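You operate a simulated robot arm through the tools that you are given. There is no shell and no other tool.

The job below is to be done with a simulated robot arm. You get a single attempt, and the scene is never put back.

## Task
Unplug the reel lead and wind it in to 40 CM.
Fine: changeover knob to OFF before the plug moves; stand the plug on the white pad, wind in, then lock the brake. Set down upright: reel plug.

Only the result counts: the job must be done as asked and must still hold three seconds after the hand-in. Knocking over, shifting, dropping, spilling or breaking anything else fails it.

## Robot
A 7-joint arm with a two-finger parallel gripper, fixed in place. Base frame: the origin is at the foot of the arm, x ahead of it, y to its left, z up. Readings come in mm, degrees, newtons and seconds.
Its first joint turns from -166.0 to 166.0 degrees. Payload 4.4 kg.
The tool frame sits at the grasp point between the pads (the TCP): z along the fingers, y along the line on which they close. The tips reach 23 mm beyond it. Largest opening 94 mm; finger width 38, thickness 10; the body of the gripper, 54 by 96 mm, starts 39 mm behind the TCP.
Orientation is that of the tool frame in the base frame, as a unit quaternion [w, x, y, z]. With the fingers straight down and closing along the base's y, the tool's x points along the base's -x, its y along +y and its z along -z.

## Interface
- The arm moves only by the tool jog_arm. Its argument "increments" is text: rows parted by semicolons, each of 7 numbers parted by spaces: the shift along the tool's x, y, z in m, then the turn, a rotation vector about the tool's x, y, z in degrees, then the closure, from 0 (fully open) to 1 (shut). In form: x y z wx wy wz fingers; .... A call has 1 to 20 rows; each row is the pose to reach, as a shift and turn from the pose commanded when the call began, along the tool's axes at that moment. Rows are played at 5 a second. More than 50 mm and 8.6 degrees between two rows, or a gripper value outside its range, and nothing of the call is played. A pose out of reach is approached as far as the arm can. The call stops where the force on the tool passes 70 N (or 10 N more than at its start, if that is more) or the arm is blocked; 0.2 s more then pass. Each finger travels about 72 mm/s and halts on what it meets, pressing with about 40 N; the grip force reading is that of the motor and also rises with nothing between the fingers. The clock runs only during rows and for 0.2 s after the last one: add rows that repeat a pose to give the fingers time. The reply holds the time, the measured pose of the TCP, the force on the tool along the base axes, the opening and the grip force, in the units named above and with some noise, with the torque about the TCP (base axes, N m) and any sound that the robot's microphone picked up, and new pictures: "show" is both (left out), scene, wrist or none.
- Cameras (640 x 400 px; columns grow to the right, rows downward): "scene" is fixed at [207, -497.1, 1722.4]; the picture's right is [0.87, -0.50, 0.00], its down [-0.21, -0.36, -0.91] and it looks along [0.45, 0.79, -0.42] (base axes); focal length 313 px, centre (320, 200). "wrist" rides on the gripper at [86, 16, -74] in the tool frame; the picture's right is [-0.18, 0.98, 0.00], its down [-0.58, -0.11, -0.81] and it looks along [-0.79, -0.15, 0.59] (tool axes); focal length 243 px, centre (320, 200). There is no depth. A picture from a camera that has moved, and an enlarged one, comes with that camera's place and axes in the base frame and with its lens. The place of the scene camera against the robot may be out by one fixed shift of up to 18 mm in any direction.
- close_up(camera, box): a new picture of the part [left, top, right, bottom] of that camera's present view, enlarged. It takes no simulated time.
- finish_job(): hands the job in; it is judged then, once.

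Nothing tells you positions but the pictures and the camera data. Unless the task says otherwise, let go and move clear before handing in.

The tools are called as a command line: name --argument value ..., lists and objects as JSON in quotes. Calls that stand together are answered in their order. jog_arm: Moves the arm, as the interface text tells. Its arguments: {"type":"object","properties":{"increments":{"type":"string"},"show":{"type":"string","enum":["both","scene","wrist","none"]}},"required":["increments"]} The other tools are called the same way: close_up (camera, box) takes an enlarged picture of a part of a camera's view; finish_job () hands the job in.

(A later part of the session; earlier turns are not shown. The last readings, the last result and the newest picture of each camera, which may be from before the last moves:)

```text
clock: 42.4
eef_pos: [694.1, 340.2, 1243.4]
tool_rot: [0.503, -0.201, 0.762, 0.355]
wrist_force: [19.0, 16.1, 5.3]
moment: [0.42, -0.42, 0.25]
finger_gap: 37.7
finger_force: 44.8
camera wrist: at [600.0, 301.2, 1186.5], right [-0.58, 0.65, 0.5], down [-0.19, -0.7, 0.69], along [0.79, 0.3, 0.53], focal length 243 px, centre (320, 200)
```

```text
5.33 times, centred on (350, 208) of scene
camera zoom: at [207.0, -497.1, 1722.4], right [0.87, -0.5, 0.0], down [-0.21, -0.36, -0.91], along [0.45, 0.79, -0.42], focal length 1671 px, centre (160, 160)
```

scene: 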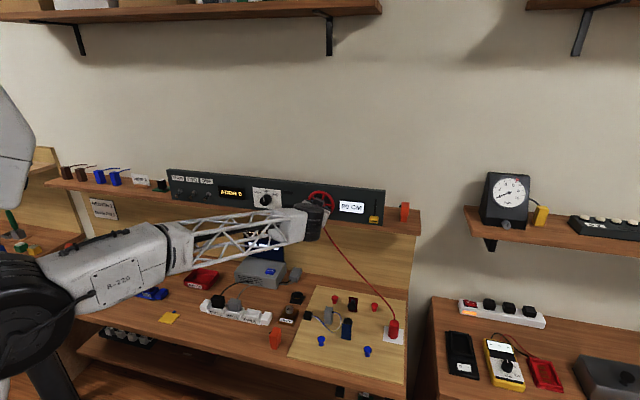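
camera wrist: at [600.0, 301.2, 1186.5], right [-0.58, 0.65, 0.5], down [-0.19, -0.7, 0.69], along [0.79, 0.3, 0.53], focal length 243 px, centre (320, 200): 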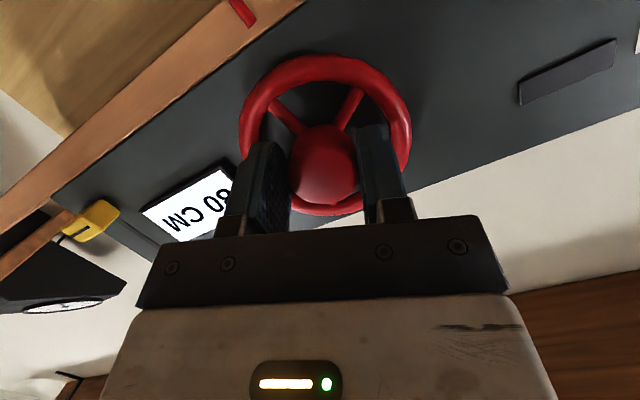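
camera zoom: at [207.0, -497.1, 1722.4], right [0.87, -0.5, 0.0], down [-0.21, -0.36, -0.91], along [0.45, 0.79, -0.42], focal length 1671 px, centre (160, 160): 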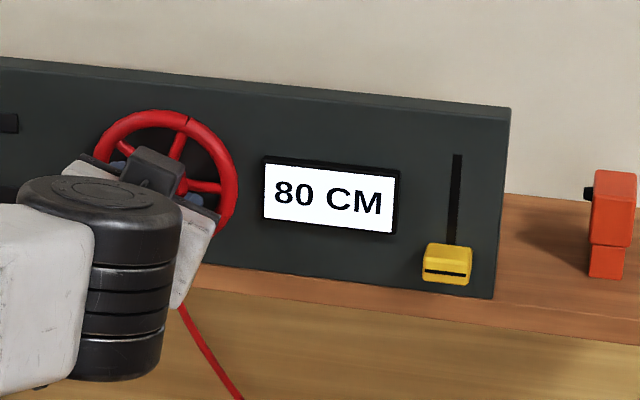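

The wheel turns with the hand, but the reading still shows 80 CM, so it may step. Continuing clockwise.

jog_arm --increments "0 0 0 -1.7 0 6.45 0.85; 0 0 0 -3.41 0 12.89 0.85; 0 0 0 -5.11 0 19.34 0.85; 0 0 0 -5.11 0 19.34 0.85"

close_up --camera "scene" --box '[290, 170, 410, 245]'

```text
clock: 43.4
eef_pos: [692.4, 342.0, 1243.4]
tool_rot: [0.427, -0.094, 0.768, 0.468]
wrist_force: [-14.8, 37.4, 15.3]
moment: [-0.26, 0.15, 0.76]
finger_gap: 37.7
finger_force: 45.3
camera wrist: at [587.7, 313.4, 1202.9], right [-0.42, 0.49, 0.76], down [-0.04, -0.85, 0.52], along [0.91, 0.19, 0.38], focal length 243 px, centre (320, 200)
```

scene: 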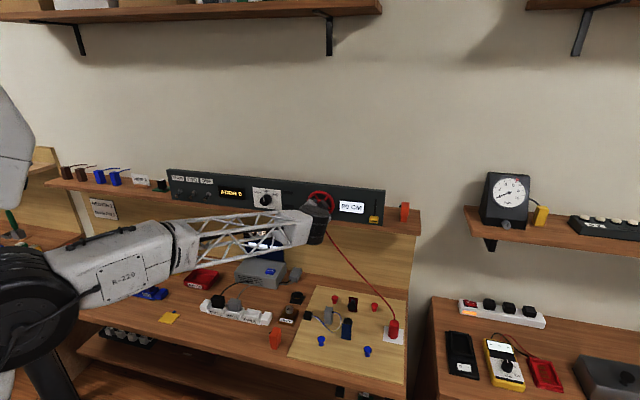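
wrist: 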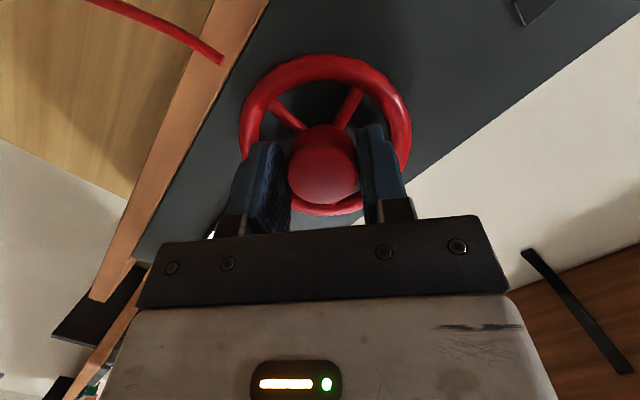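

```text
5.33 times, centred on (350, 208) of scene
camera zoom: at [207.0, -497.1, 1722.4], right [0.87, -0.5, 0.0], down [-0.21, -0.36, -0.91], along [0.45, 0.79, -0.42], focal length 1671 px, centre (160, 160)
```

zoom: 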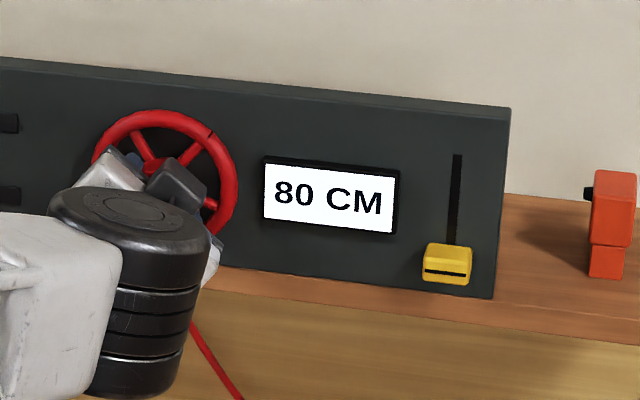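

jog_arm --increments "0.0005 0.0018 0 0 0 0 0.85; 0.0005 0.0018 0 -2 0 7.5 0.85; 0.0005 0.0018 0 -4 0 15 0.85; 0.0005 0.0018 0 -6 0 22.5 0.85; 0.0005 0.0018 0 -7.66 0 29 0.85; 0.0005 0.0018 0 -7.66 0 29 0.85"

close_up --camera "scene" --box '[290, 170, 410, 245]'

```text
clock: 44.8
eef_pos: [691.7, 343.6, 1243.8]
tool_rot: [0.29, 0.074, 0.734, 0.61]
wrist_force: [26.8, 26.1, 26.9]
moment: [0.46, -0.53, 0.1]
finger_gap: 37.9
finger_force: 45.3
camera wrist: at [577.7, 322.7, 1236.0], right [-0.09, 0.16, 0.98], down [0.09, -0.98, 0.16], along [0.99, 0.1, 0.07], focal length 243 px, centre (320, 200)
```

scene: 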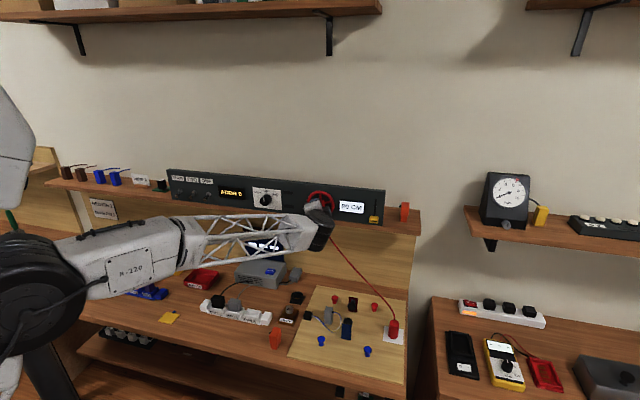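
wrist: 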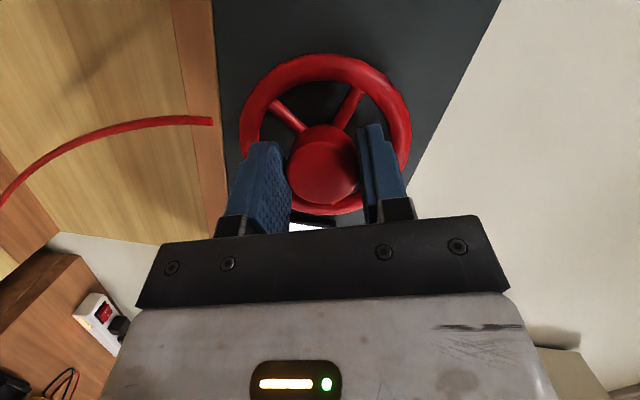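

```text
5.33 times, centred on (350, 208) of scene
camera zoom: at [207.0, -497.1, 1722.4], right [0.87, -0.5, 0.0], down [-0.21, -0.36, -0.91], along [0.45, 0.79, -0.42], focal length 1671 px, centre (160, 160)
```

zoom: 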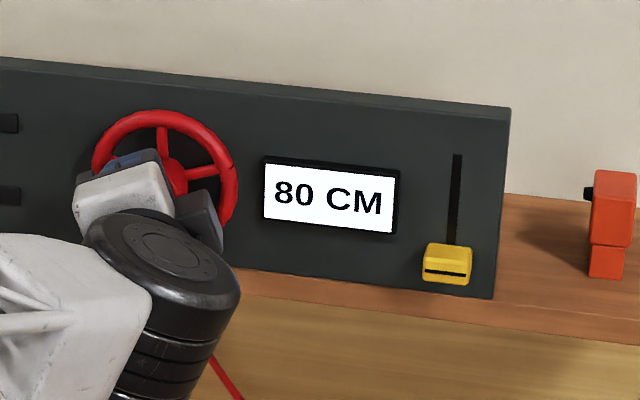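

jog_arm --increments "-0.0006 0.0012 0.0014 0 0 0 0.85; -0.0006 0.0012 0.0014 -2 0 7.5 0.85; -0.0006 0.0012 0.0014 -4 0 15 0.85; -0.0006 0.0012 0.0014 -6 0 22.5 0.85; -0.0006 0.0012 0.0014 -6 0 22.5 0.85"

close_up --camera "scene" --box '[290, 170, 410, 245]'

```text
clock: 46.0
eef_pos: [692.5, 342.7, 1245.3]
tool_rot: [0.17, 0.2, 0.673, 0.692]
wrist_force: [-23.9, -25.9, 33.4]
moment: [0.22, -0.34, -0.13]
finger_gap: 37.6
finger_force: 44.4
camera wrist: at [580.7, 321.9, 1263.7], right [0.19, -0.13, 0.97], down [0.09, -0.98, -0.15], along [0.98, 0.12, -0.18], focal length 243 px, centre (320, 200)
```

scene: 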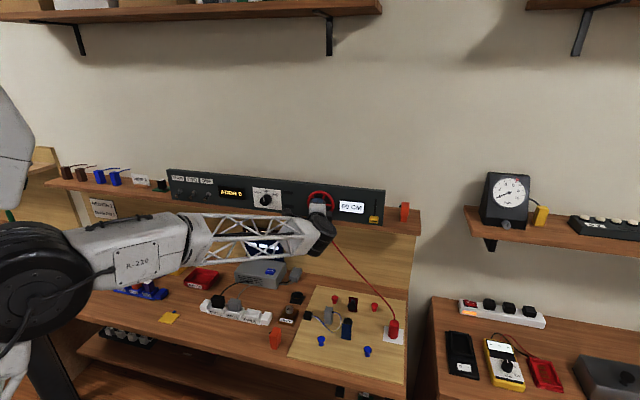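
wrist: 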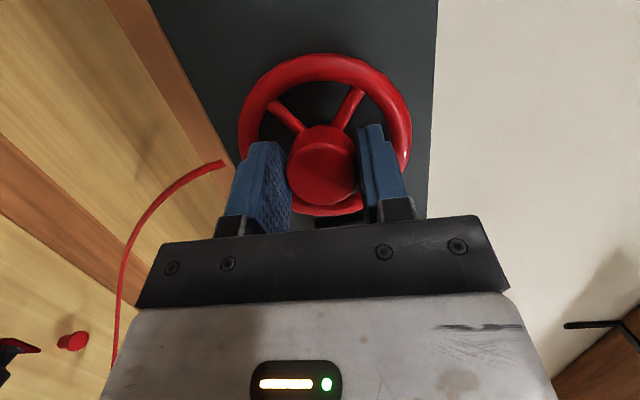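

```text
5.33 times, centred on (350, 208) of scene
camera zoom: at [207.0, -497.1, 1722.4], right [0.87, -0.5, 0.0], down [-0.21, -0.36, -0.91], along [0.45, 0.79, -0.42], focal length 1671 px, centre (160, 160)
```

zoom: 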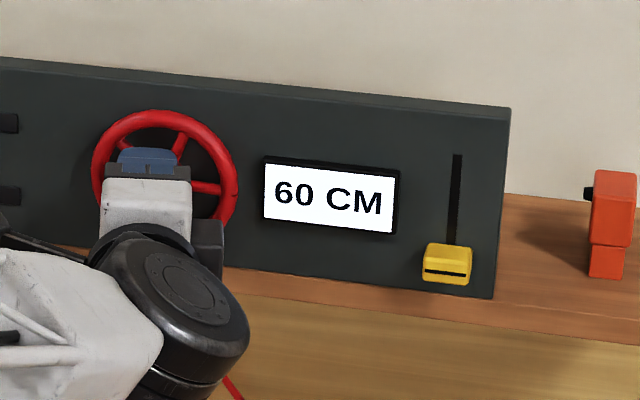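

The reading dropped to 60 CM at roughly 90°, so clockwise winds in, in 20 cm steps. I'll release, back off a little and roll the hand back for another stroke.

jog_arm --increments "0 0 0 0 0 0 0.4; 0 0 0 0 0 0 0.4; 0.0045 0 -0.0169 0 0 0 0.4; 0.0089 0 -0.0338 0 0 0 0.4; 0.0089 0 -0.0338 2.04 0 -7.73 0.4; 0.0089 0 -0.0338 4.09 0 -15.47 0.4; 0.0089 0 -0.0338 6.13 0 -23.2 0.4; 0.0089 0 -0.0338 8.18 0 -30.94 0.4; 0.0089 0 -0.0338 10.22 0 -38.67 0.4; 0.0089 0 -0.0338 12.26 0 -46.4 0.4; 0.0089 0 -0.0338 14.31 0 -54.14 0.4; 0.0089 0 -0.0338 16.35 0 -61.87 0.4; 0.0089 0 -0.0338 18.4 0 -69.61 0.4; 0.0089 0 -0.0338 20.44 0 -77.34 0.4; 0.0089 0 -0.0338 22.48 0 -85.07 0.4; 0.0089 0 -0.0338 24.53 0 -92.81 0.4; 0.0089 0 -0.0338 24.53 0 -92.81 0.4"

close_up --camera "scene" --box '[290, 170, 410, 245]'

close_up --camera "wrist" --box '[80, 20, 440, 245]'

```text
clock: 49.6
eef_pos: [668.6, 318.9, 1243.8]
tool_rot: [0.573, -0.318, 0.725, 0.213]
wrist_force: [1.0, 0.7, -0.3]
moment: [-0.02, 0.03, -0.01]
finger_gap: 56.3
finger_force: 0.1
camera wrist: at [592.2, 261.5, 1177.6], right [-0.67, 0.74, 0.12], down [-0.4, -0.49, 0.77], along [0.63, 0.47, 0.62], focal length 243 px, centre (320, 200)
```

scene: 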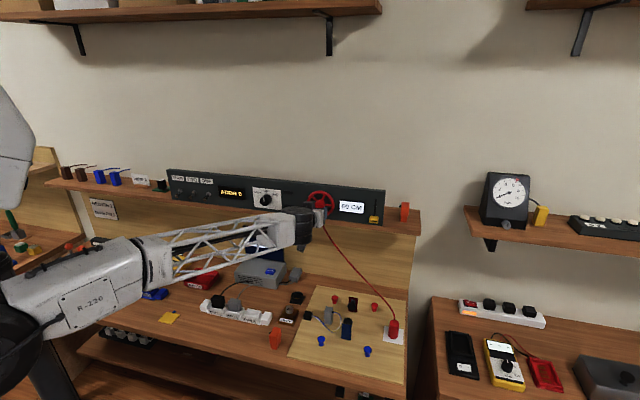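
wrist: 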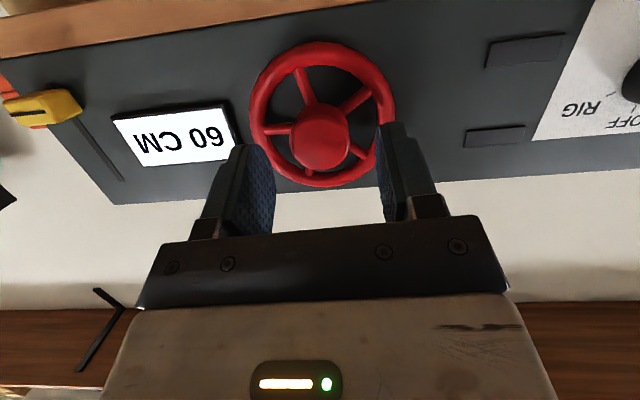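

```text
5.33 times, centred on (350, 208) of scene
camera zoom: at [207.0, -497.1, 1722.4], right [0.87, -0.5, 0.0], down [-0.21, -0.36, -0.91], along [0.45, 0.79, -0.42], focal length 1671 px, centre (160, 160)
```

zoom: 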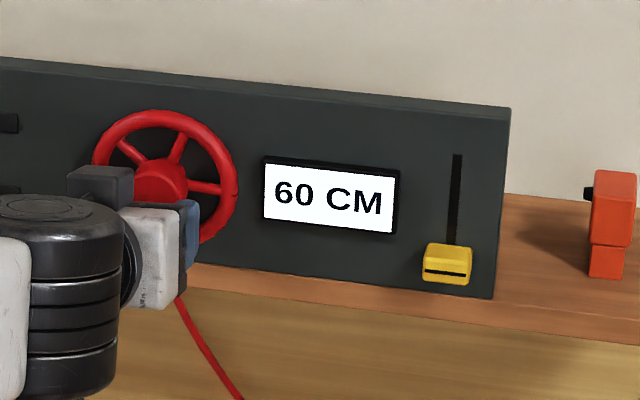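

```text
1.78 times, centred on (260, 132) of wrist
camera zoom: at [592.2, 261.5, 1177.6], right [-0.67, 0.74, 0.12], down [-0.4, -0.49, 0.77], along [0.63, 0.47, 0.62], focal length 431 px, centre (427, 320)
```

zoom: 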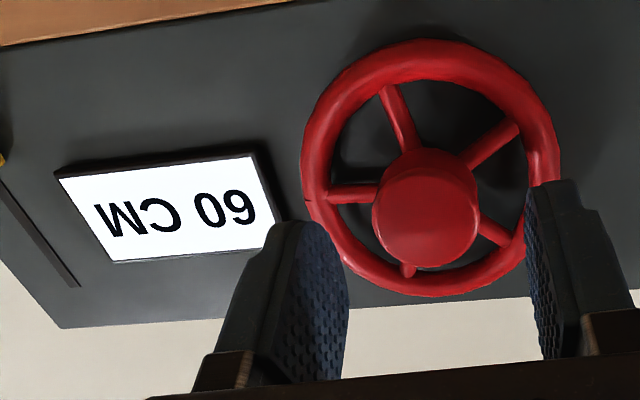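

The wheel holds at 60 CM when released. I'll roll the hand further counter-clockwise, to about −60°, to get a long stroke.

jog_arm --increments "0 0 0 2.04 0 -7.73 0.4; 0 0 0 4.09 0 -15.47 0.4; 0 0 0 6.13 0 -23.2 0.4; 0 0 0 8.18 0 -30.94 0.4; 0 0 0 10.22 0 -38.67 0.4; 0 0 0 12.26 0 -46.4 0.4; 0 0 0 14.31 0 -54.14 0.4; 0 0 0 15.3 0 -58 0.4; 0 0 0 15.3 0 -58 0.4"

close_up --camera "scene" --box '[270, 160, 410, 248]'

```text
clock: 51.6
eef_pos: [668.2, 314.7, 1253.6]
tool_rot: [0.634, -0.558, 0.505, -0.18]
wrist_force: [-0.6, -1.2, 0.4]
moment: [0.01, 0.03, 0.0]
finger_gap: 56.3
finger_force: 0.1
out of reach, approached as far as the arm can: row 8, 9
camera wrist: at [635.5, 211.9, 1210.3], right [-0.4, 0.45, -0.79], down [-0.89, 0.0, 0.46], along [0.21, 0.89, 0.4], focal length 243 px, centre (320, 200)
```

scene: 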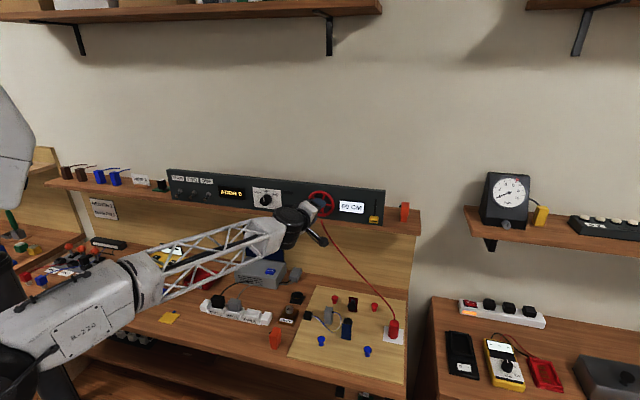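
wrist: 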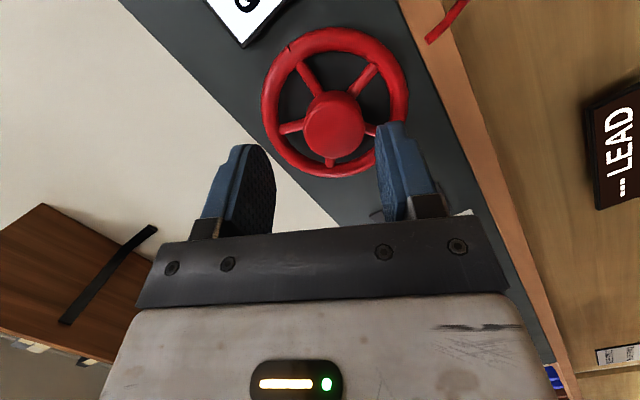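

```text
4.55 times, centred on (340, 204) of scene
camera zoom: at [207.0, -497.1, 1722.4], right [0.87, -0.5, 0.0], down [-0.21, -0.36, -0.91], along [0.45, 0.79, -0.42], focal length 1424 px, centre (229, 182)
```

zoom: 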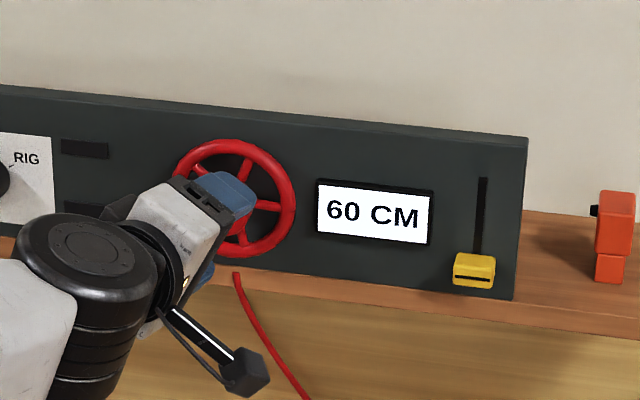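

The last few degrees were just out of reach. I'll back off the roll by 14° and check that the position recovers.

jog_arm --increments "0 0 0 -1.79 0 6.77 0.4; 0 0 0 -3.58 0 13.5 0.4; 0 0 0 -3.58 0 13.5 0.4"

close_up --camera "wrist" --box '[180, 10, 460, 185]'

```text
clock: 52.4
eef_pos: [667.7, 315.1, 1253.7]
tool_rot: [0.638, -0.51, 0.57, -0.092]
wrist_force: [-0.3, 0.4, -1.0]
moment: [-0.01, 0.0, -0.01]
finger_gap: 56.4
finger_force: 0.0
camera wrist: at [626.5, 221.3, 1198.7], right [-0.52, 0.58, -0.63], down [-0.81, -0.08, 0.59], along [0.29, 0.81, 0.51], focal length 243 px, centre (320, 200)
```

scene: 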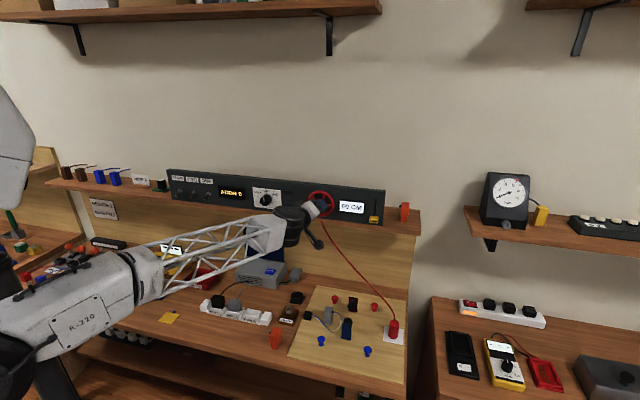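
wrist: 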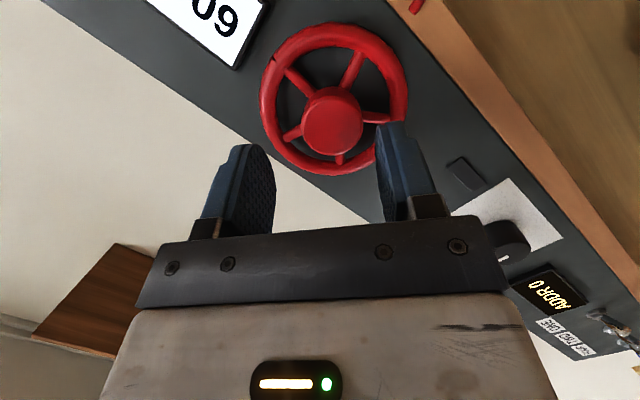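

```text
2.29 times, centred on (320, 98) of wrist
camera zoom: at [626.5, 221.3, 1198.7], right [-0.52, 0.58, -0.63], down [-0.81, -0.08, 0.59], along [0.29, 0.81, 0.51], focal length 555 px, centre (320, 434)
```

zoom: 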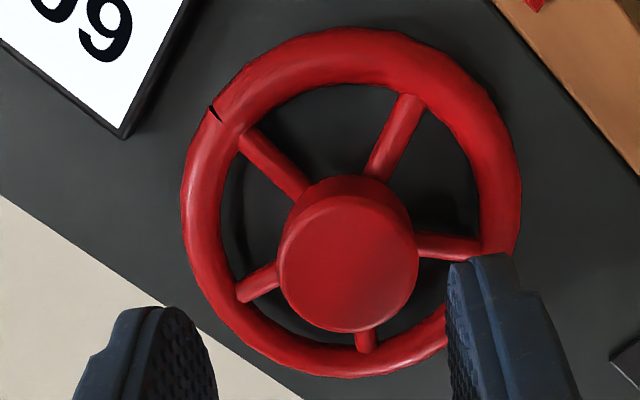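

jog_arm --increments "0.0071 0.0086 0.0019 0 0 0 0.4; 0.0071 0.0086 0.0019 0 0 0 0.4; 0.0026 0.0086 0.0188 0 0 0 0.4; -0.002 0.0086 0.0357 0 0 0 0.4; -0.002 0.0086 0.0357 0 0 0 0.4"

close_up --camera "wrist" --box '[180, 10, 460, 235]'

```text
clock: 53.6
eef_pos: [692.2, 337.2, 1245.1]
tool_rot: [0.638, -0.511, 0.569, -0.093]
wrist_force: [0.1, -0.2, 0.1]
moment: [0.03, 0.0, 0.03]
finger_gap: 56.4
finger_force: 0.0
camera wrist: at [651.9, 244.9, 1189.6], right [-0.52, 0.58, -0.63], down [-0.81, -0.08, 0.59], along [0.29, 0.81, 0.51], focal length 243 px, centre (320, 200)
```

scene: 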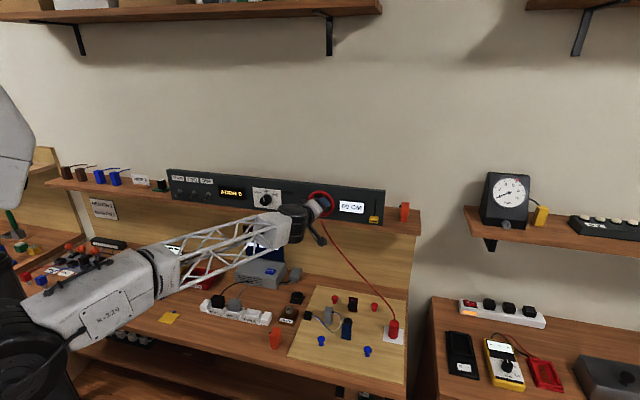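
wrist: 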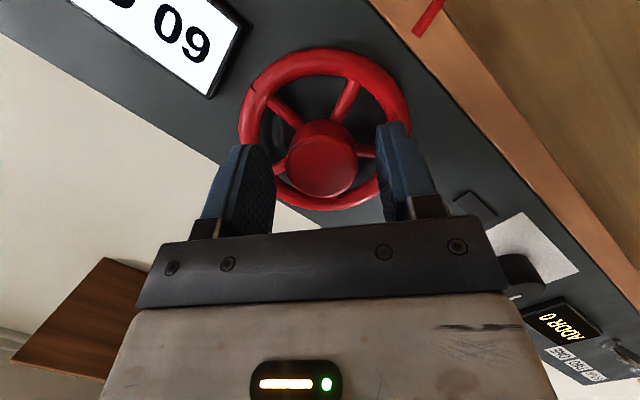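

```text
1.78 times, centred on (320, 122) of wrist
camera zoom: at [651.9, 244.9, 1189.6], right [-0.52, 0.58, -0.63], down [-0.81, -0.08, 0.59], along [0.29, 0.81, 0.51], focal length 431 px, centre (320, 338)
```

zoom: 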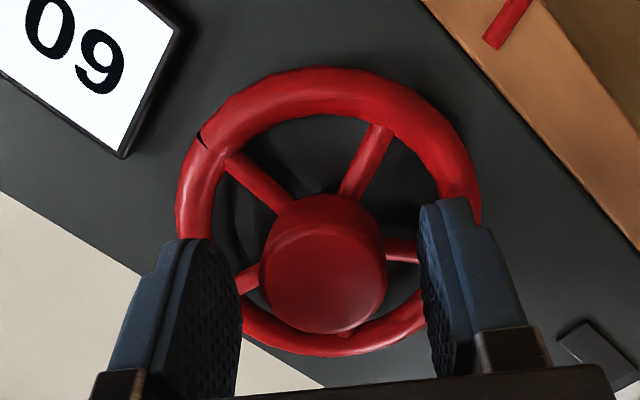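

jog_arm --increments "-0.0005 0 0.0019 0 0 0 0.4; -0.0005 0 0.0019 0 0 0 0.6; -0.0005 0 0.0019 0 0 0 0.85; -0.0005 0 0.0019 0 0 0 0.85; -0.0005 0 0.0019 0 0 0 0.85" --show "wrist"

```text
clock: 54.8
eef_pos: [693.6, 341.0, 1245.0]
tool_rot: [0.638, -0.51, 0.569, -0.093]
wrist_force: [1.4, -0.9, -0.1]
moment: [-0.03, 0.07, -0.13]
finger_gap: 36.8
finger_force: 45.3
camera wrist: at [653.0, 247.0, 1190.2], right [-0.52, 0.58, -0.63], down [-0.81, -0.08, 0.59], along [0.29, 0.81, 0.51], focal length 243 px, centre (320, 200)
```

wrist: 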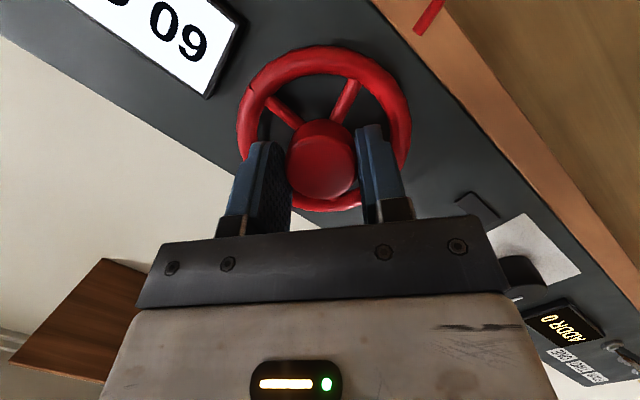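

Well-centred grip. Continuing clockwise in stages, watching the forces and the reading.

jog_arm --increments "0 0 0 -1.9 0 7.2 0.85; 0 0 0 -3.8 0 14.4 0.85; 0 0 0 -5.7 0 21.6 0.85; 0 0 0 -7.6 0 28.8 0.85; 0 0 0 -9.5 0 36 0.85; 0 0 0 -11.4 0 43.2 0.85; 0 0 0 -11.4 0 43.2 0.85"

close_up --camera "scene" --box '[290, 170, 410, 245]'

```text
clock: 56.4
eef_pos: [693.8, 340.8, 1245.6]
tool_rot: [0.575, -0.324, 0.723, 0.205]
wrist_force: [-15.2, -38.6, 6.9]
moment: [0.08, -0.03, 0.05]
finger_gap: 37.2
finger_force: 44.9
camera wrist: at [618.1, 281.9, 1179.0], right [-0.67, 0.74, 0.1], down [-0.41, -0.48, 0.77], along [0.62, 0.47, 0.62], focal length 243 px, centre (320, 200)
```

scene: 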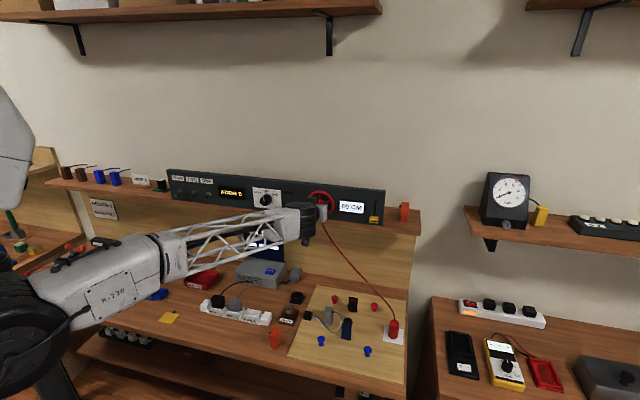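
wrist: 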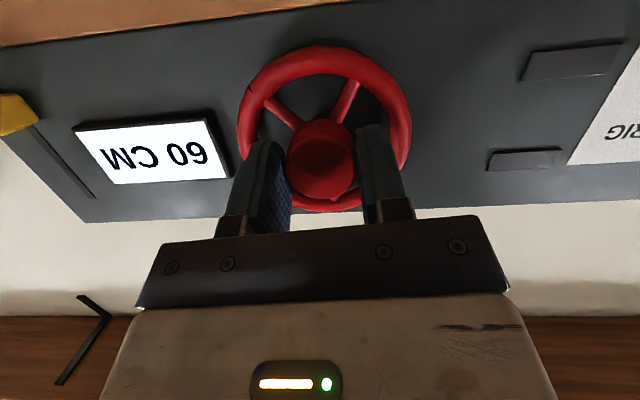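

```text
5.33 times, centred on (350, 208) of scene
camera zoom: at [207.0, -497.1, 1722.4], right [0.87, -0.5, 0.0], down [-0.21, -0.36, -0.91], along [0.45, 0.79, -0.42], focal length 1671 px, centre (160, 160)
```

zoom: 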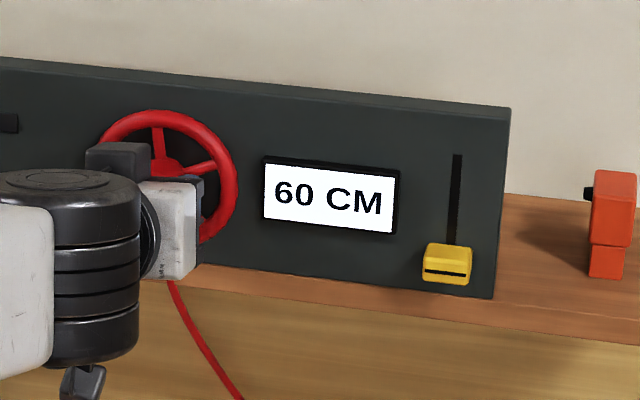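

jog_arm --increments "0.0004 -0.0007 -0.0015 0 0 0 0.85; 0.0004 -0.0007 -0.0015 -1.9 0 7.2 0.85; 0.0004 -0.0007 -0.0015 -3.8 0 14.4 0.85; 0.0004 -0.0007 -0.0015 -5.7 0 21.6 0.85; 0.0004 -0.0007 -0.0015 -7.6 0 28.8 0.85; 0.0004 -0.0007 -0.0015 -9.5 0 36 0.85; 0.0004 -0.0007 -0.0015 -11.4 0 43.2 0.85; 0.0004 -0.0007 -0.0015 -11.4 0 43.2 0.85"

close_up --camera "scene" --box '[290, 170, 410, 245]'

```text
clock: 58.2
eef_pos: [692.3, 339.0, 1244.3]
tool_rot: [0.426, -0.089, 0.768, 0.47]
wrist_force: [8.3, 10.3, 30.1]
moment: [-0.03, 0.08, 0.72]
finger_gap: 37.1
finger_force: 45.1
camera wrist: at [586.8, 311.5, 1204.9], right [-0.42, 0.48, 0.77], down [-0.04, -0.86, 0.52], along [0.91, 0.19, 0.37], focal length 243 px, centre (320, 200)
```

scene: 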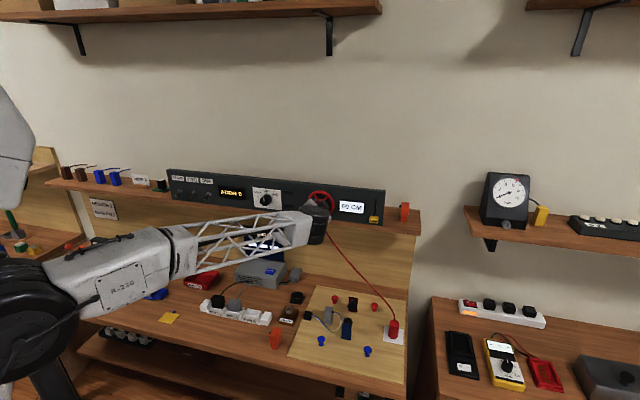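
wrist: 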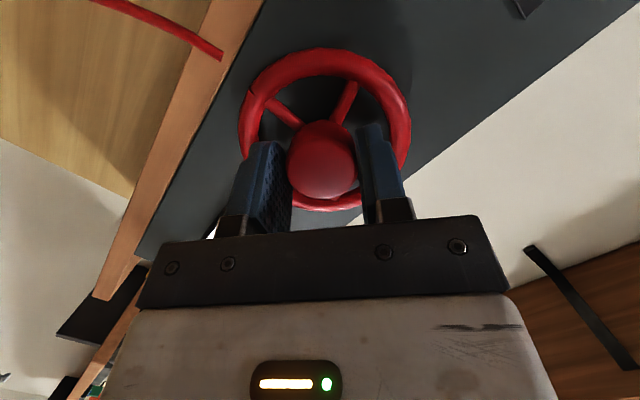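

```text
5.33 times, centred on (350, 208) of scene
camera zoom: at [207.0, -497.1, 1722.4], right [0.87, -0.5, 0.0], down [-0.21, -0.36, -0.91], along [0.45, 0.79, -0.42], focal length 1671 px, centre (160, 160)
```

zoom: 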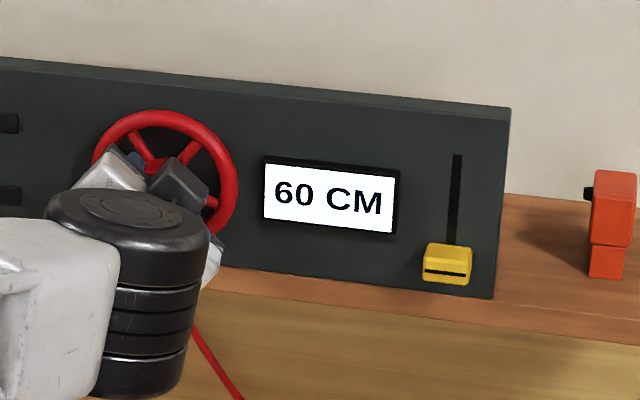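

jog_arm --increments "-0.0009 0.0008 0.0004 0 0 0 0.85; -0.0009 0.0008 0.0004 -1.9 0 7.2 0.85; -0.0009 0.0008 0.0004 -3.8 0 14.4 0.85; -0.0009 0.0008 0.0004 -5.7 0 21.6 0.85; -0.0009 0.0008 0.0004 -7.6 0 28.8 0.85; -0.0009 0.0008 0.0004 -9.5 0 36 0.85; -0.0009 0.0008 0.0004 -11.4 0 43.2 0.85; -0.0009 0.0008 0.0004 -12.8 0 48.4 0.85; -0.0009 0.0008 0.0004 -12.8 0 48.4 0.85"

close_up --camera "scene" --box '[290, 170, 410, 245]'

```text
clock: 60.2
eef_pos: [692.7, 340.6, 1245.6]
tool_rot: [0.183, 0.188, 0.682, 0.683]
wrist_force: [10.5, 16.0, 21.6]
moment: [0.34, -0.37, 0.2]
finger_gap: 36.8
finger_force: 45.1
camera wrist: at [579.2, 319.1, 1260.9], right [0.16, -0.1, 0.98], down [0.1, -0.99, -0.11], along [0.98, 0.11, -0.15], focal length 243 px, centre (320, 200)
```

scene: 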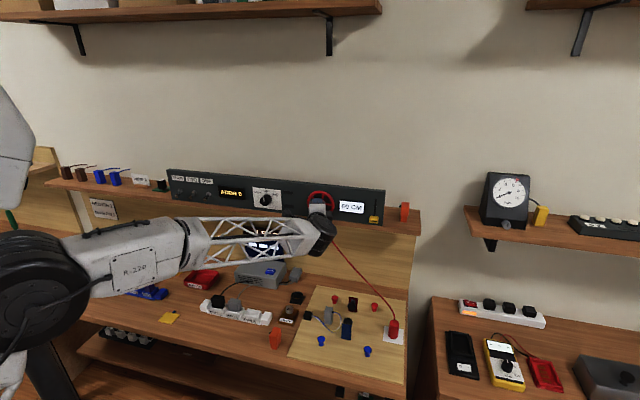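
wrist: 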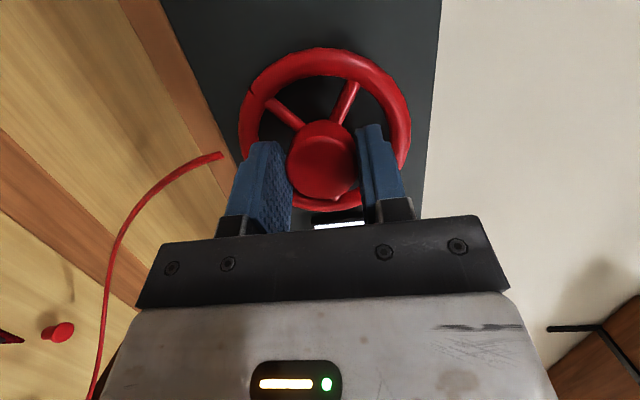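

```text
5.33 times, centred on (350, 208) of scene
camera zoom: at [207.0, -497.1, 1722.4], right [0.87, -0.5, 0.0], down [-0.21, -0.36, -0.91], along [0.45, 0.79, -0.42], focal length 1671 px, centre (160, 160)
```

zoom: 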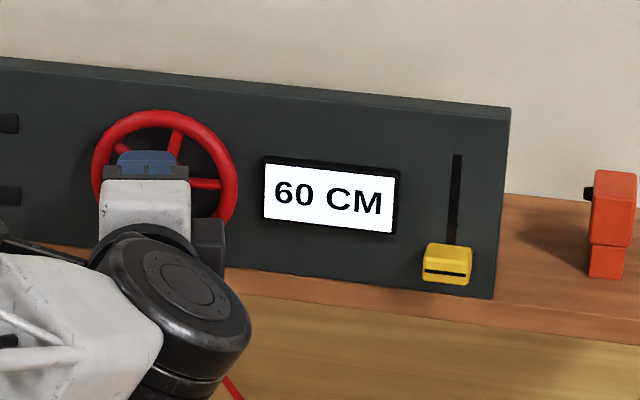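

At about 231° of turn it still shows 60 CM. Releasing, backing off and rolling back for another stroke.

jog_arm --increments "0 0 0 0 0 0 0.4; 0 0 0 0 0 0 0.4; 0.0045 0 -0.0169 0 0 0 0.4; 0.0089 0 -0.0338 0 0 0 0.4; 0.0089 0 -0.0338 2.1 0 -7.93 0.4; 0.0089 0 -0.0338 4.19 0 -15.86 0.4; 0.0089 0 -0.0338 6.29 0 -23.78 0.4; 0.0089 0 -0.0338 8.38 0 -31.71 0.4; 0.0089 0 -0.0338 10.48 0 -39.64 0.4; 0.0089 0 -0.0338 12.57 0 -47.57 0.4; 0.0089 0 -0.0338 14.67 0 -55.5 0.4; 0.0089 0 -0.0338 16.76 0 -63.42 0.4; 0.0089 0 -0.0338 18.86 0 -71.35 0.4; 0.0089 0 -0.0338 20.95 0 -79.28 0.4; 0.0089 0 -0.0338 23.05 0 -87.21 0.4; 0.0089 0 -0.0338 25.14 0 -95.13 0.4; 0.0089 0 -0.0338 27.24 0 -103.06 0.4; 0.0089 0 -0.0338 29.33 0 -110.99 0.4; 0.0089 0 -0.0338 29.33 0 -110.99 0.4"

close_up --camera "wrist" --box '[80, 0, 440, 225]'

```text
clock: 64.2
eef_pos: [667.8, 314.8, 1243.3]
tool_rot: [0.615, -0.416, 0.666, 0.072]
wrist_force: [-0.1, -0.2, -0.3]
moment: [0.02, 0.0, 0.0]
finger_gap: 56.3
finger_force: 0.0
camera wrist: at [608.8, 239.9, 1178.9], right [-0.65, 0.72, -0.25], down [-0.6, -0.29, 0.74], along [0.46, 0.63, 0.62], focal length 243 px, centre (320, 200)
```

scene: 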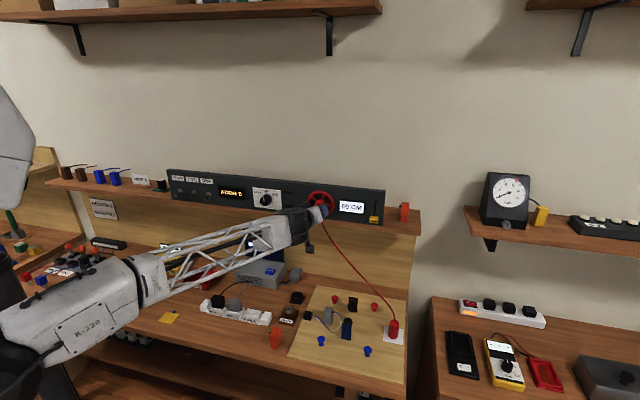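
wrist: 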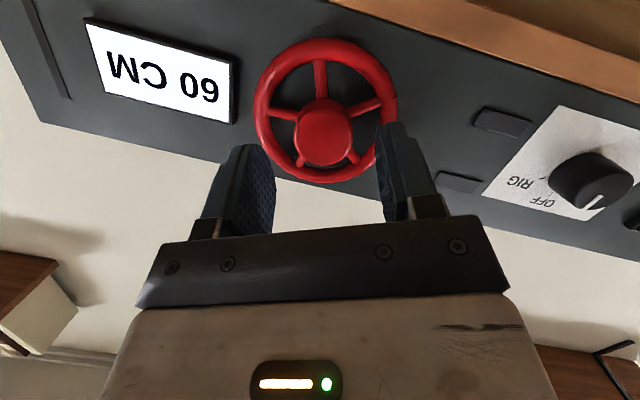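

```text
1.78 times, centred on (260, 112) of wrist
camera zoom: at [608.8, 239.9, 1178.9], right [-0.65, 0.72, -0.25], down [-0.6, -0.29, 0.74], along [0.46, 0.63, 0.62], focal length 431 px, centre (427, 356)
```

zoom: 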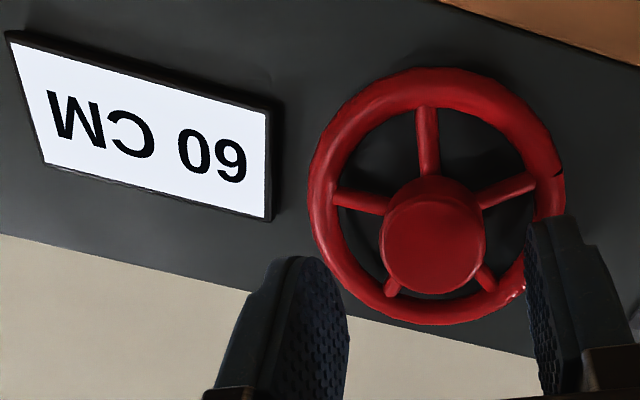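

jog_arm --increments "0 0 0 1.9 0 -7.2 0.4; 0 0 0 3.8 0 -14.4 0.4; 0 0 0 5.64 0 -21.3 0.4; 0 0 0 5.64 0 -21.3 0.4" --show "none"

```text
clock: 65.2
eef_pos: [667.9, 313.2, 1244.6]
tool_rot: [0.638, -0.501, 0.58, -0.074]
wrist_force: [-0.4, 0.2, -0.1]
moment: [0.02, 0.0, 0.0]
finger_gap: 56.5
finger_force: 0.1
```

jog_arm --increments "-0.005 0.0002 0.0173 0 0 0 0.4; -0.0101 0.0003 0.0346 0 0 0 0.4; -0.0101 0.0003 0.0346 0 0 0 0.4; -0.0101 0.0003 0.0346 0 0 0 0.6; -0.0101 0.0003 0.0346 0 0 0 0.85; -0.0101 0.0003 0.0346 0 0 0 0.85; -0.0101 0.0003 0.0346 0 0 0 0.85" --show "wrist"

```text
clock: 66.8
eef_pos: [694.6, 339.6, 1245.7]
tool_rot: [0.638, -0.5, 0.581, -0.076]
wrist_force: [32.2, -1.1, 19.7]
moment: [-0.1, 0.11, -0.38]
finger_gap: 37.7
finger_force: 45.0
camera wrist: at [651.7, 248.7, 1187.8], right [-0.53, 0.6, -0.59], down [-0.79, -0.1, 0.61], along [0.31, 0.79, 0.53], focal length 243 px, centre (320, 200)
```

wrist: 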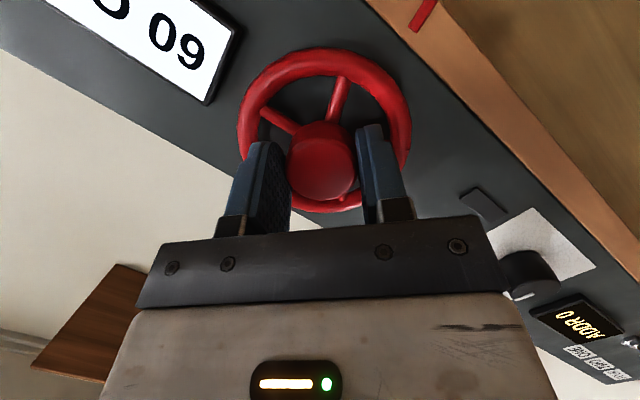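

Gripped. Relieving the side load and continuing clockwise.

jog_arm --increments "-0.0003 -0.0015 0.0008 0 0 0 0.85; -0.0003 -0.0015 0.0008 -1.9 0 7.2 0.85; -0.0003 -0.0015 0.0008 -3.8 0 14.4 0.85; -0.0003 -0.0015 0.0008 -5.7 0 21.6 0.85; -0.0003 -0.0015 0.0008 -6.4 0 24.2 0.85; -0.0003 -0.0015 0.0008 -6.4 0 24.2 0.85"

close_up --camera "scene" --box '[290, 170, 410, 245]'

```text
clock: 68.2
eef_pos: [695.8, 340.8, 1244.1]
tool_rot: [0.61, -0.403, 0.676, 0.093]
wrist_force: [-28.0, -24.0, -9.8]
moment: [-0.25, 0.26, 0.34]
finger_gap: 37.4
finger_force: 44.7
camera wrist: at [632.8, 268.2, 1178.3], right [-0.66, 0.73, -0.19], down [-0.57, -0.32, 0.76], along [0.49, 0.61, 0.63], focal length 243 px, centre (320, 200)
```

scene: 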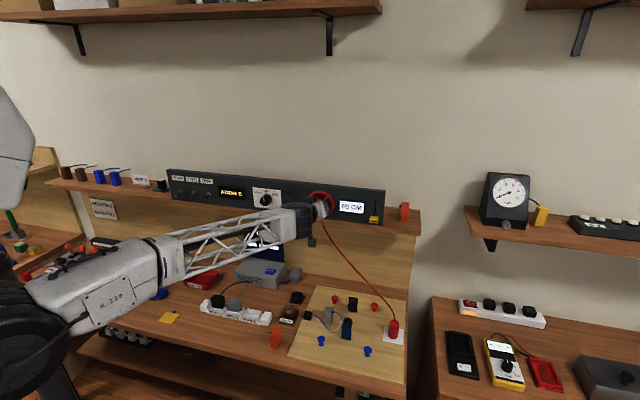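
wrist: 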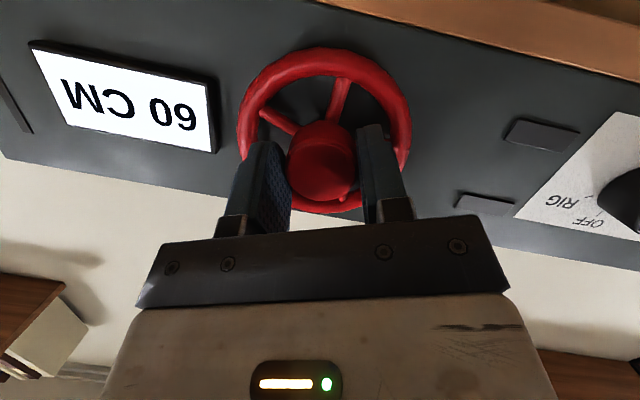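

```text
5.33 times, centred on (350, 208) of scene
camera zoom: at [207.0, -497.1, 1722.4], right [0.87, -0.5, 0.0], down [-0.21, -0.36, -0.91], along [0.45, 0.79, -0.42], focal length 1671 px, centre (160, 160)
```

zoom: 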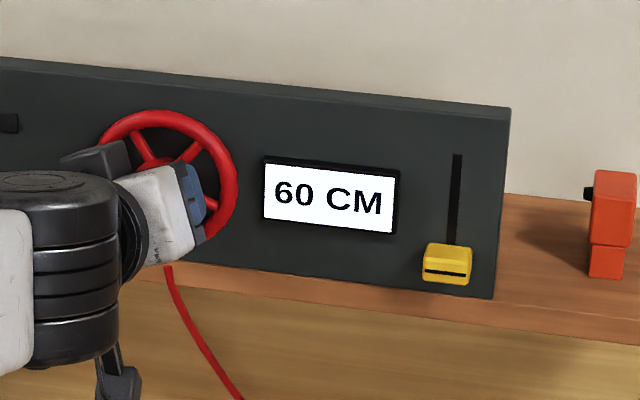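

jog_arm --increments "0.0004 0 -0.0015 0 0 0 0.85; 0.0004 0 -0.0015 -1.7 0 6.5 0.85; 0.0004 0 -0.0015 -2.55 0 9.67 0.85; 0.0004 0 -0.0015 -2.55 0 9.67 0.85" --show "wrist"

```text
clock: 69.2
eef_pos: [693.8, 341.1, 1245.8]
tool_rot: [0.59, -0.358, 0.706, 0.159]
wrist_force: [16.4, 35.3, -12.8]
moment: [-0.18, 0.22, 0.51]
finger_gap: 37.6
finger_force: 45.1
camera wrist: at [624.1, 275.9, 1178.0], right [-0.67, 0.74, -0.02], down [-0.48, -0.41, 0.78], along [0.57, 0.53, 0.63], focal length 243 px, centre (320, 200)
```

wrist: 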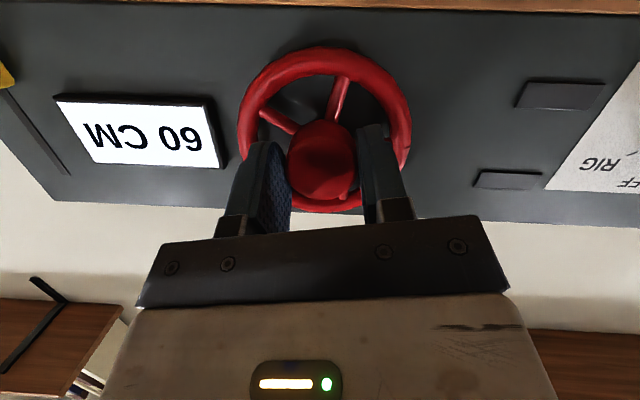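

jog_arm --increments "-0.0003 0.0003 0.0009 0 0 0 0.85; -0.0003 0.0003 0.0009 -1.28 0 4.83 0.85; -0.0003 0.0003 0.0009 -1.28 0 4.83 0.85" --show "wrist"

```text
clock: 70.0
eef_pos: [694.6, 340.1, 1244.2]
tool_rot: [0.579, -0.335, 0.719, 0.191]
wrist_force: [-42.9, -2.6, -25.3]
moment: [-0.43, 0.45, 1.11]
finger_gap: 37.4
finger_force: 44.9
camera wrist: at [620.1, 280.0, 1178.5], right [-0.67, 0.74, 0.07], down [-0.43, -0.46, 0.78], along [0.6, 0.49, 0.63], focal length 243 px, centre (320, 200)
```

wrist: 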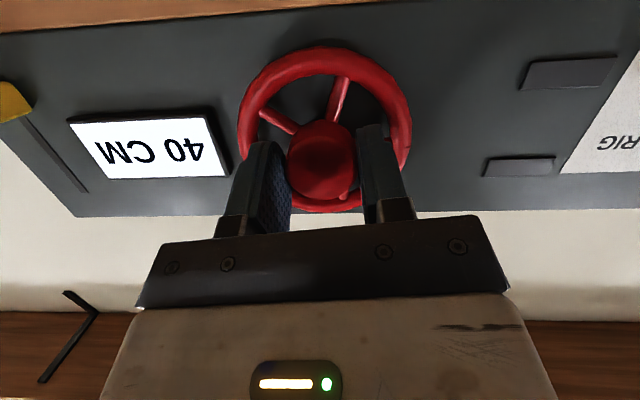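

The reading is now 40 CM, having switched near 270°. The steps look centred on half turns, so exactly 40 should be one full turn with the index mark back at the top. I'll keep turning toward that.

jog_arm --increments "0.0012 0.0014 -0.001 0 0 0 0.85; 0.0012 0.0014 -0.001 -1.9 0 7.2 0.85; 0.0012 0.0014 -0.001 -3.8 0 14.4 0.85; 0.0012 0.0014 -0.001 -5.7 0 21.6 0.85; 0.0012 0.0014 -0.001 -7.6 0 28.8 0.85; 0.0012 0.0014 -0.001 -9.5 0 36 0.85; 0.0012 0.0014 -0.001 -11 0 41.6 0.85; 0.0012 0.0014 -0.001 -11 0 41.6 0.85"

close_up --camera "scene" --box '[290, 170, 410, 245]'

```text
clock: 71.8
eef_pos: [693.4, 339.9, 1245.9]
tool_rot: [0.441, -0.109, 0.769, 0.45]
wrist_force: [45.5, -33.6, -5.3]
moment: [0.27, -0.23, -1.24]
finger_gap: 37.6
finger_force: 45.0
camera wrist: at [589.0, 309.8, 1202.4], right [-0.45, 0.52, 0.73], down [-0.06, -0.83, 0.55], along [0.89, 0.2, 0.41], focal length 243 px, centre (320, 200)
```

scene: 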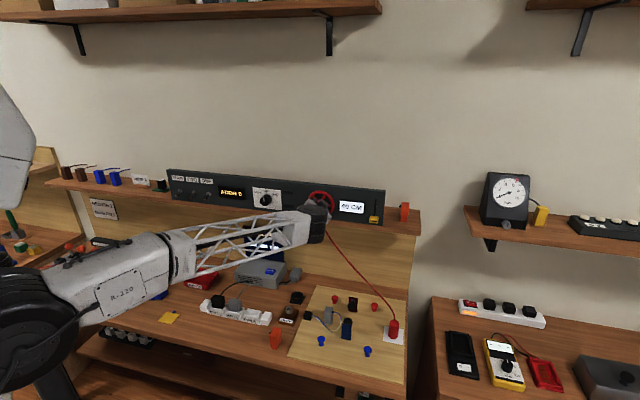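
wrist: 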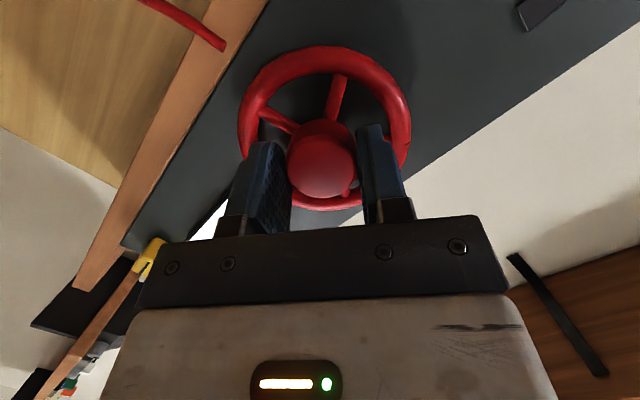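

```text
5.33 times, centred on (350, 208) of scene
camera zoom: at [207.0, -497.1, 1722.4], right [0.87, -0.5, 0.0], down [-0.21, -0.36, -0.91], along [0.45, 0.79, -0.42], focal length 1671 px, centre (160, 160)
```

zoom: 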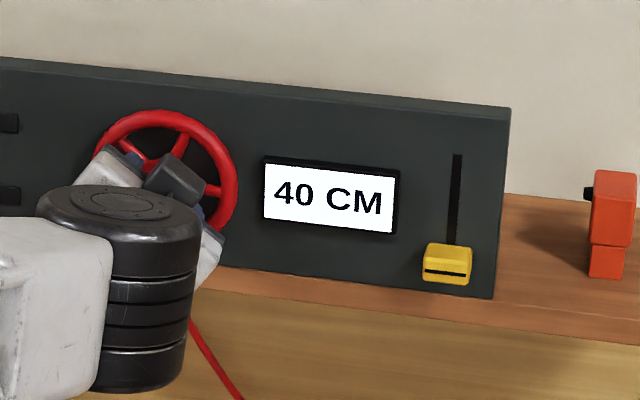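

jog_arm --increments "-0.0012 -0.0022 0 0 0 0 0.85; -0.0012 -0.0022 0 -1.9 0 7.2 0.85; -0.0012 -0.0022 0 -3.8 0 14.4 0.85; -0.0012 -0.0022 0 -5.7 0 21.6 0.85; -0.0012 -0.0022 0 -7.6 0 28.8 0.85; -0.0012 -0.0022 0 -9.5 0 36 0.85; -0.0012 -0.0022 0 -11 0 41.6 0.85; -0.0012 -0.0022 0 -11 0 41.6 0.85"

close_up --camera "scene" --box '[290, 170, 410, 245]'

close_up --camera "scene" --box '[300, 180, 350, 220]'

```text
clock: 73.6
eef_pos: [693.3, 339.3, 1246.3]
tool_rot: [0.239, 0.128, 0.712, 0.648]
wrist_force: [-14.4, 8.7, -3.4]
moment: [0.1, -0.04, 1.02]
finger_gap: 37.0
finger_force: 45.2
camera wrist: at [579.8, 319.9, 1248.8], right [0.03, 0.03, 1.0], down [0.1, -0.99, 0.03], along [0.99, 0.1, -0.04], focal length 243 px, centre (320, 200)
```

scene: 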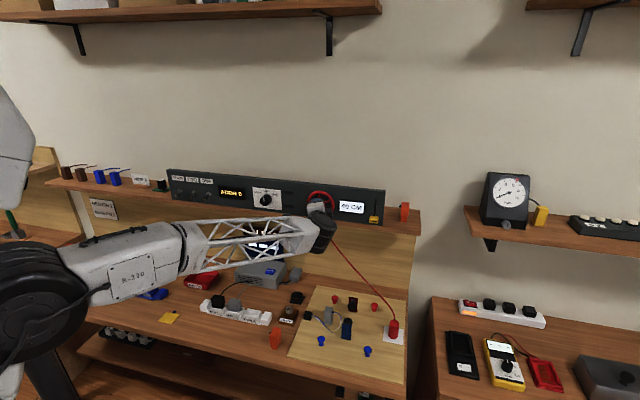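
wrist: 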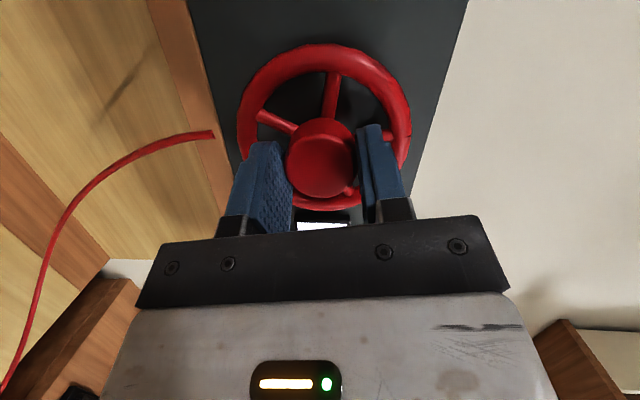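

```text
5.33 times, centred on (350, 208) of scene
camera zoom: at [207.0, -497.1, 1722.4], right [0.87, -0.5, 0.0], down [-0.21, -0.36, -0.91], along [0.45, 0.79, -0.42], focal length 1671 px, centre (160, 160)
```

zoom: 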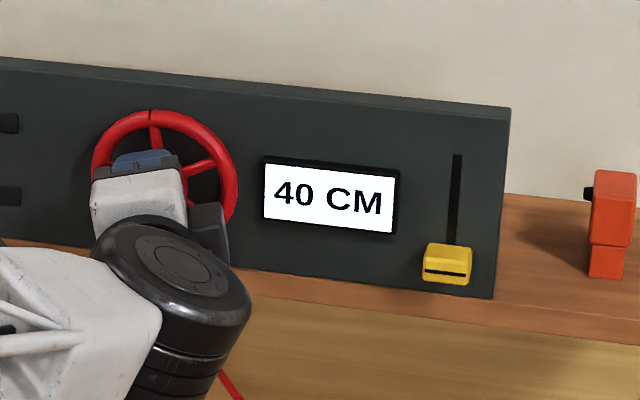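

```text
10.00 times, centred on (325, 200) of scene
camera zoom: at [207.0, -497.1, 1722.4], right [0.87, -0.5, 0.0], down [-0.21, -0.36, -0.91], along [0.45, 0.79, -0.42], focal length 3133 px, centre (270, 200)
```

zoom: 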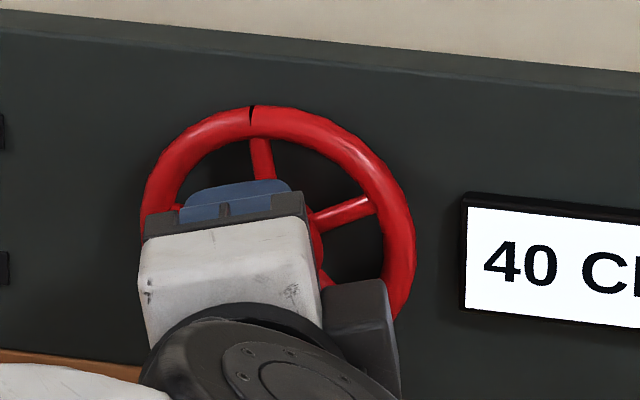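

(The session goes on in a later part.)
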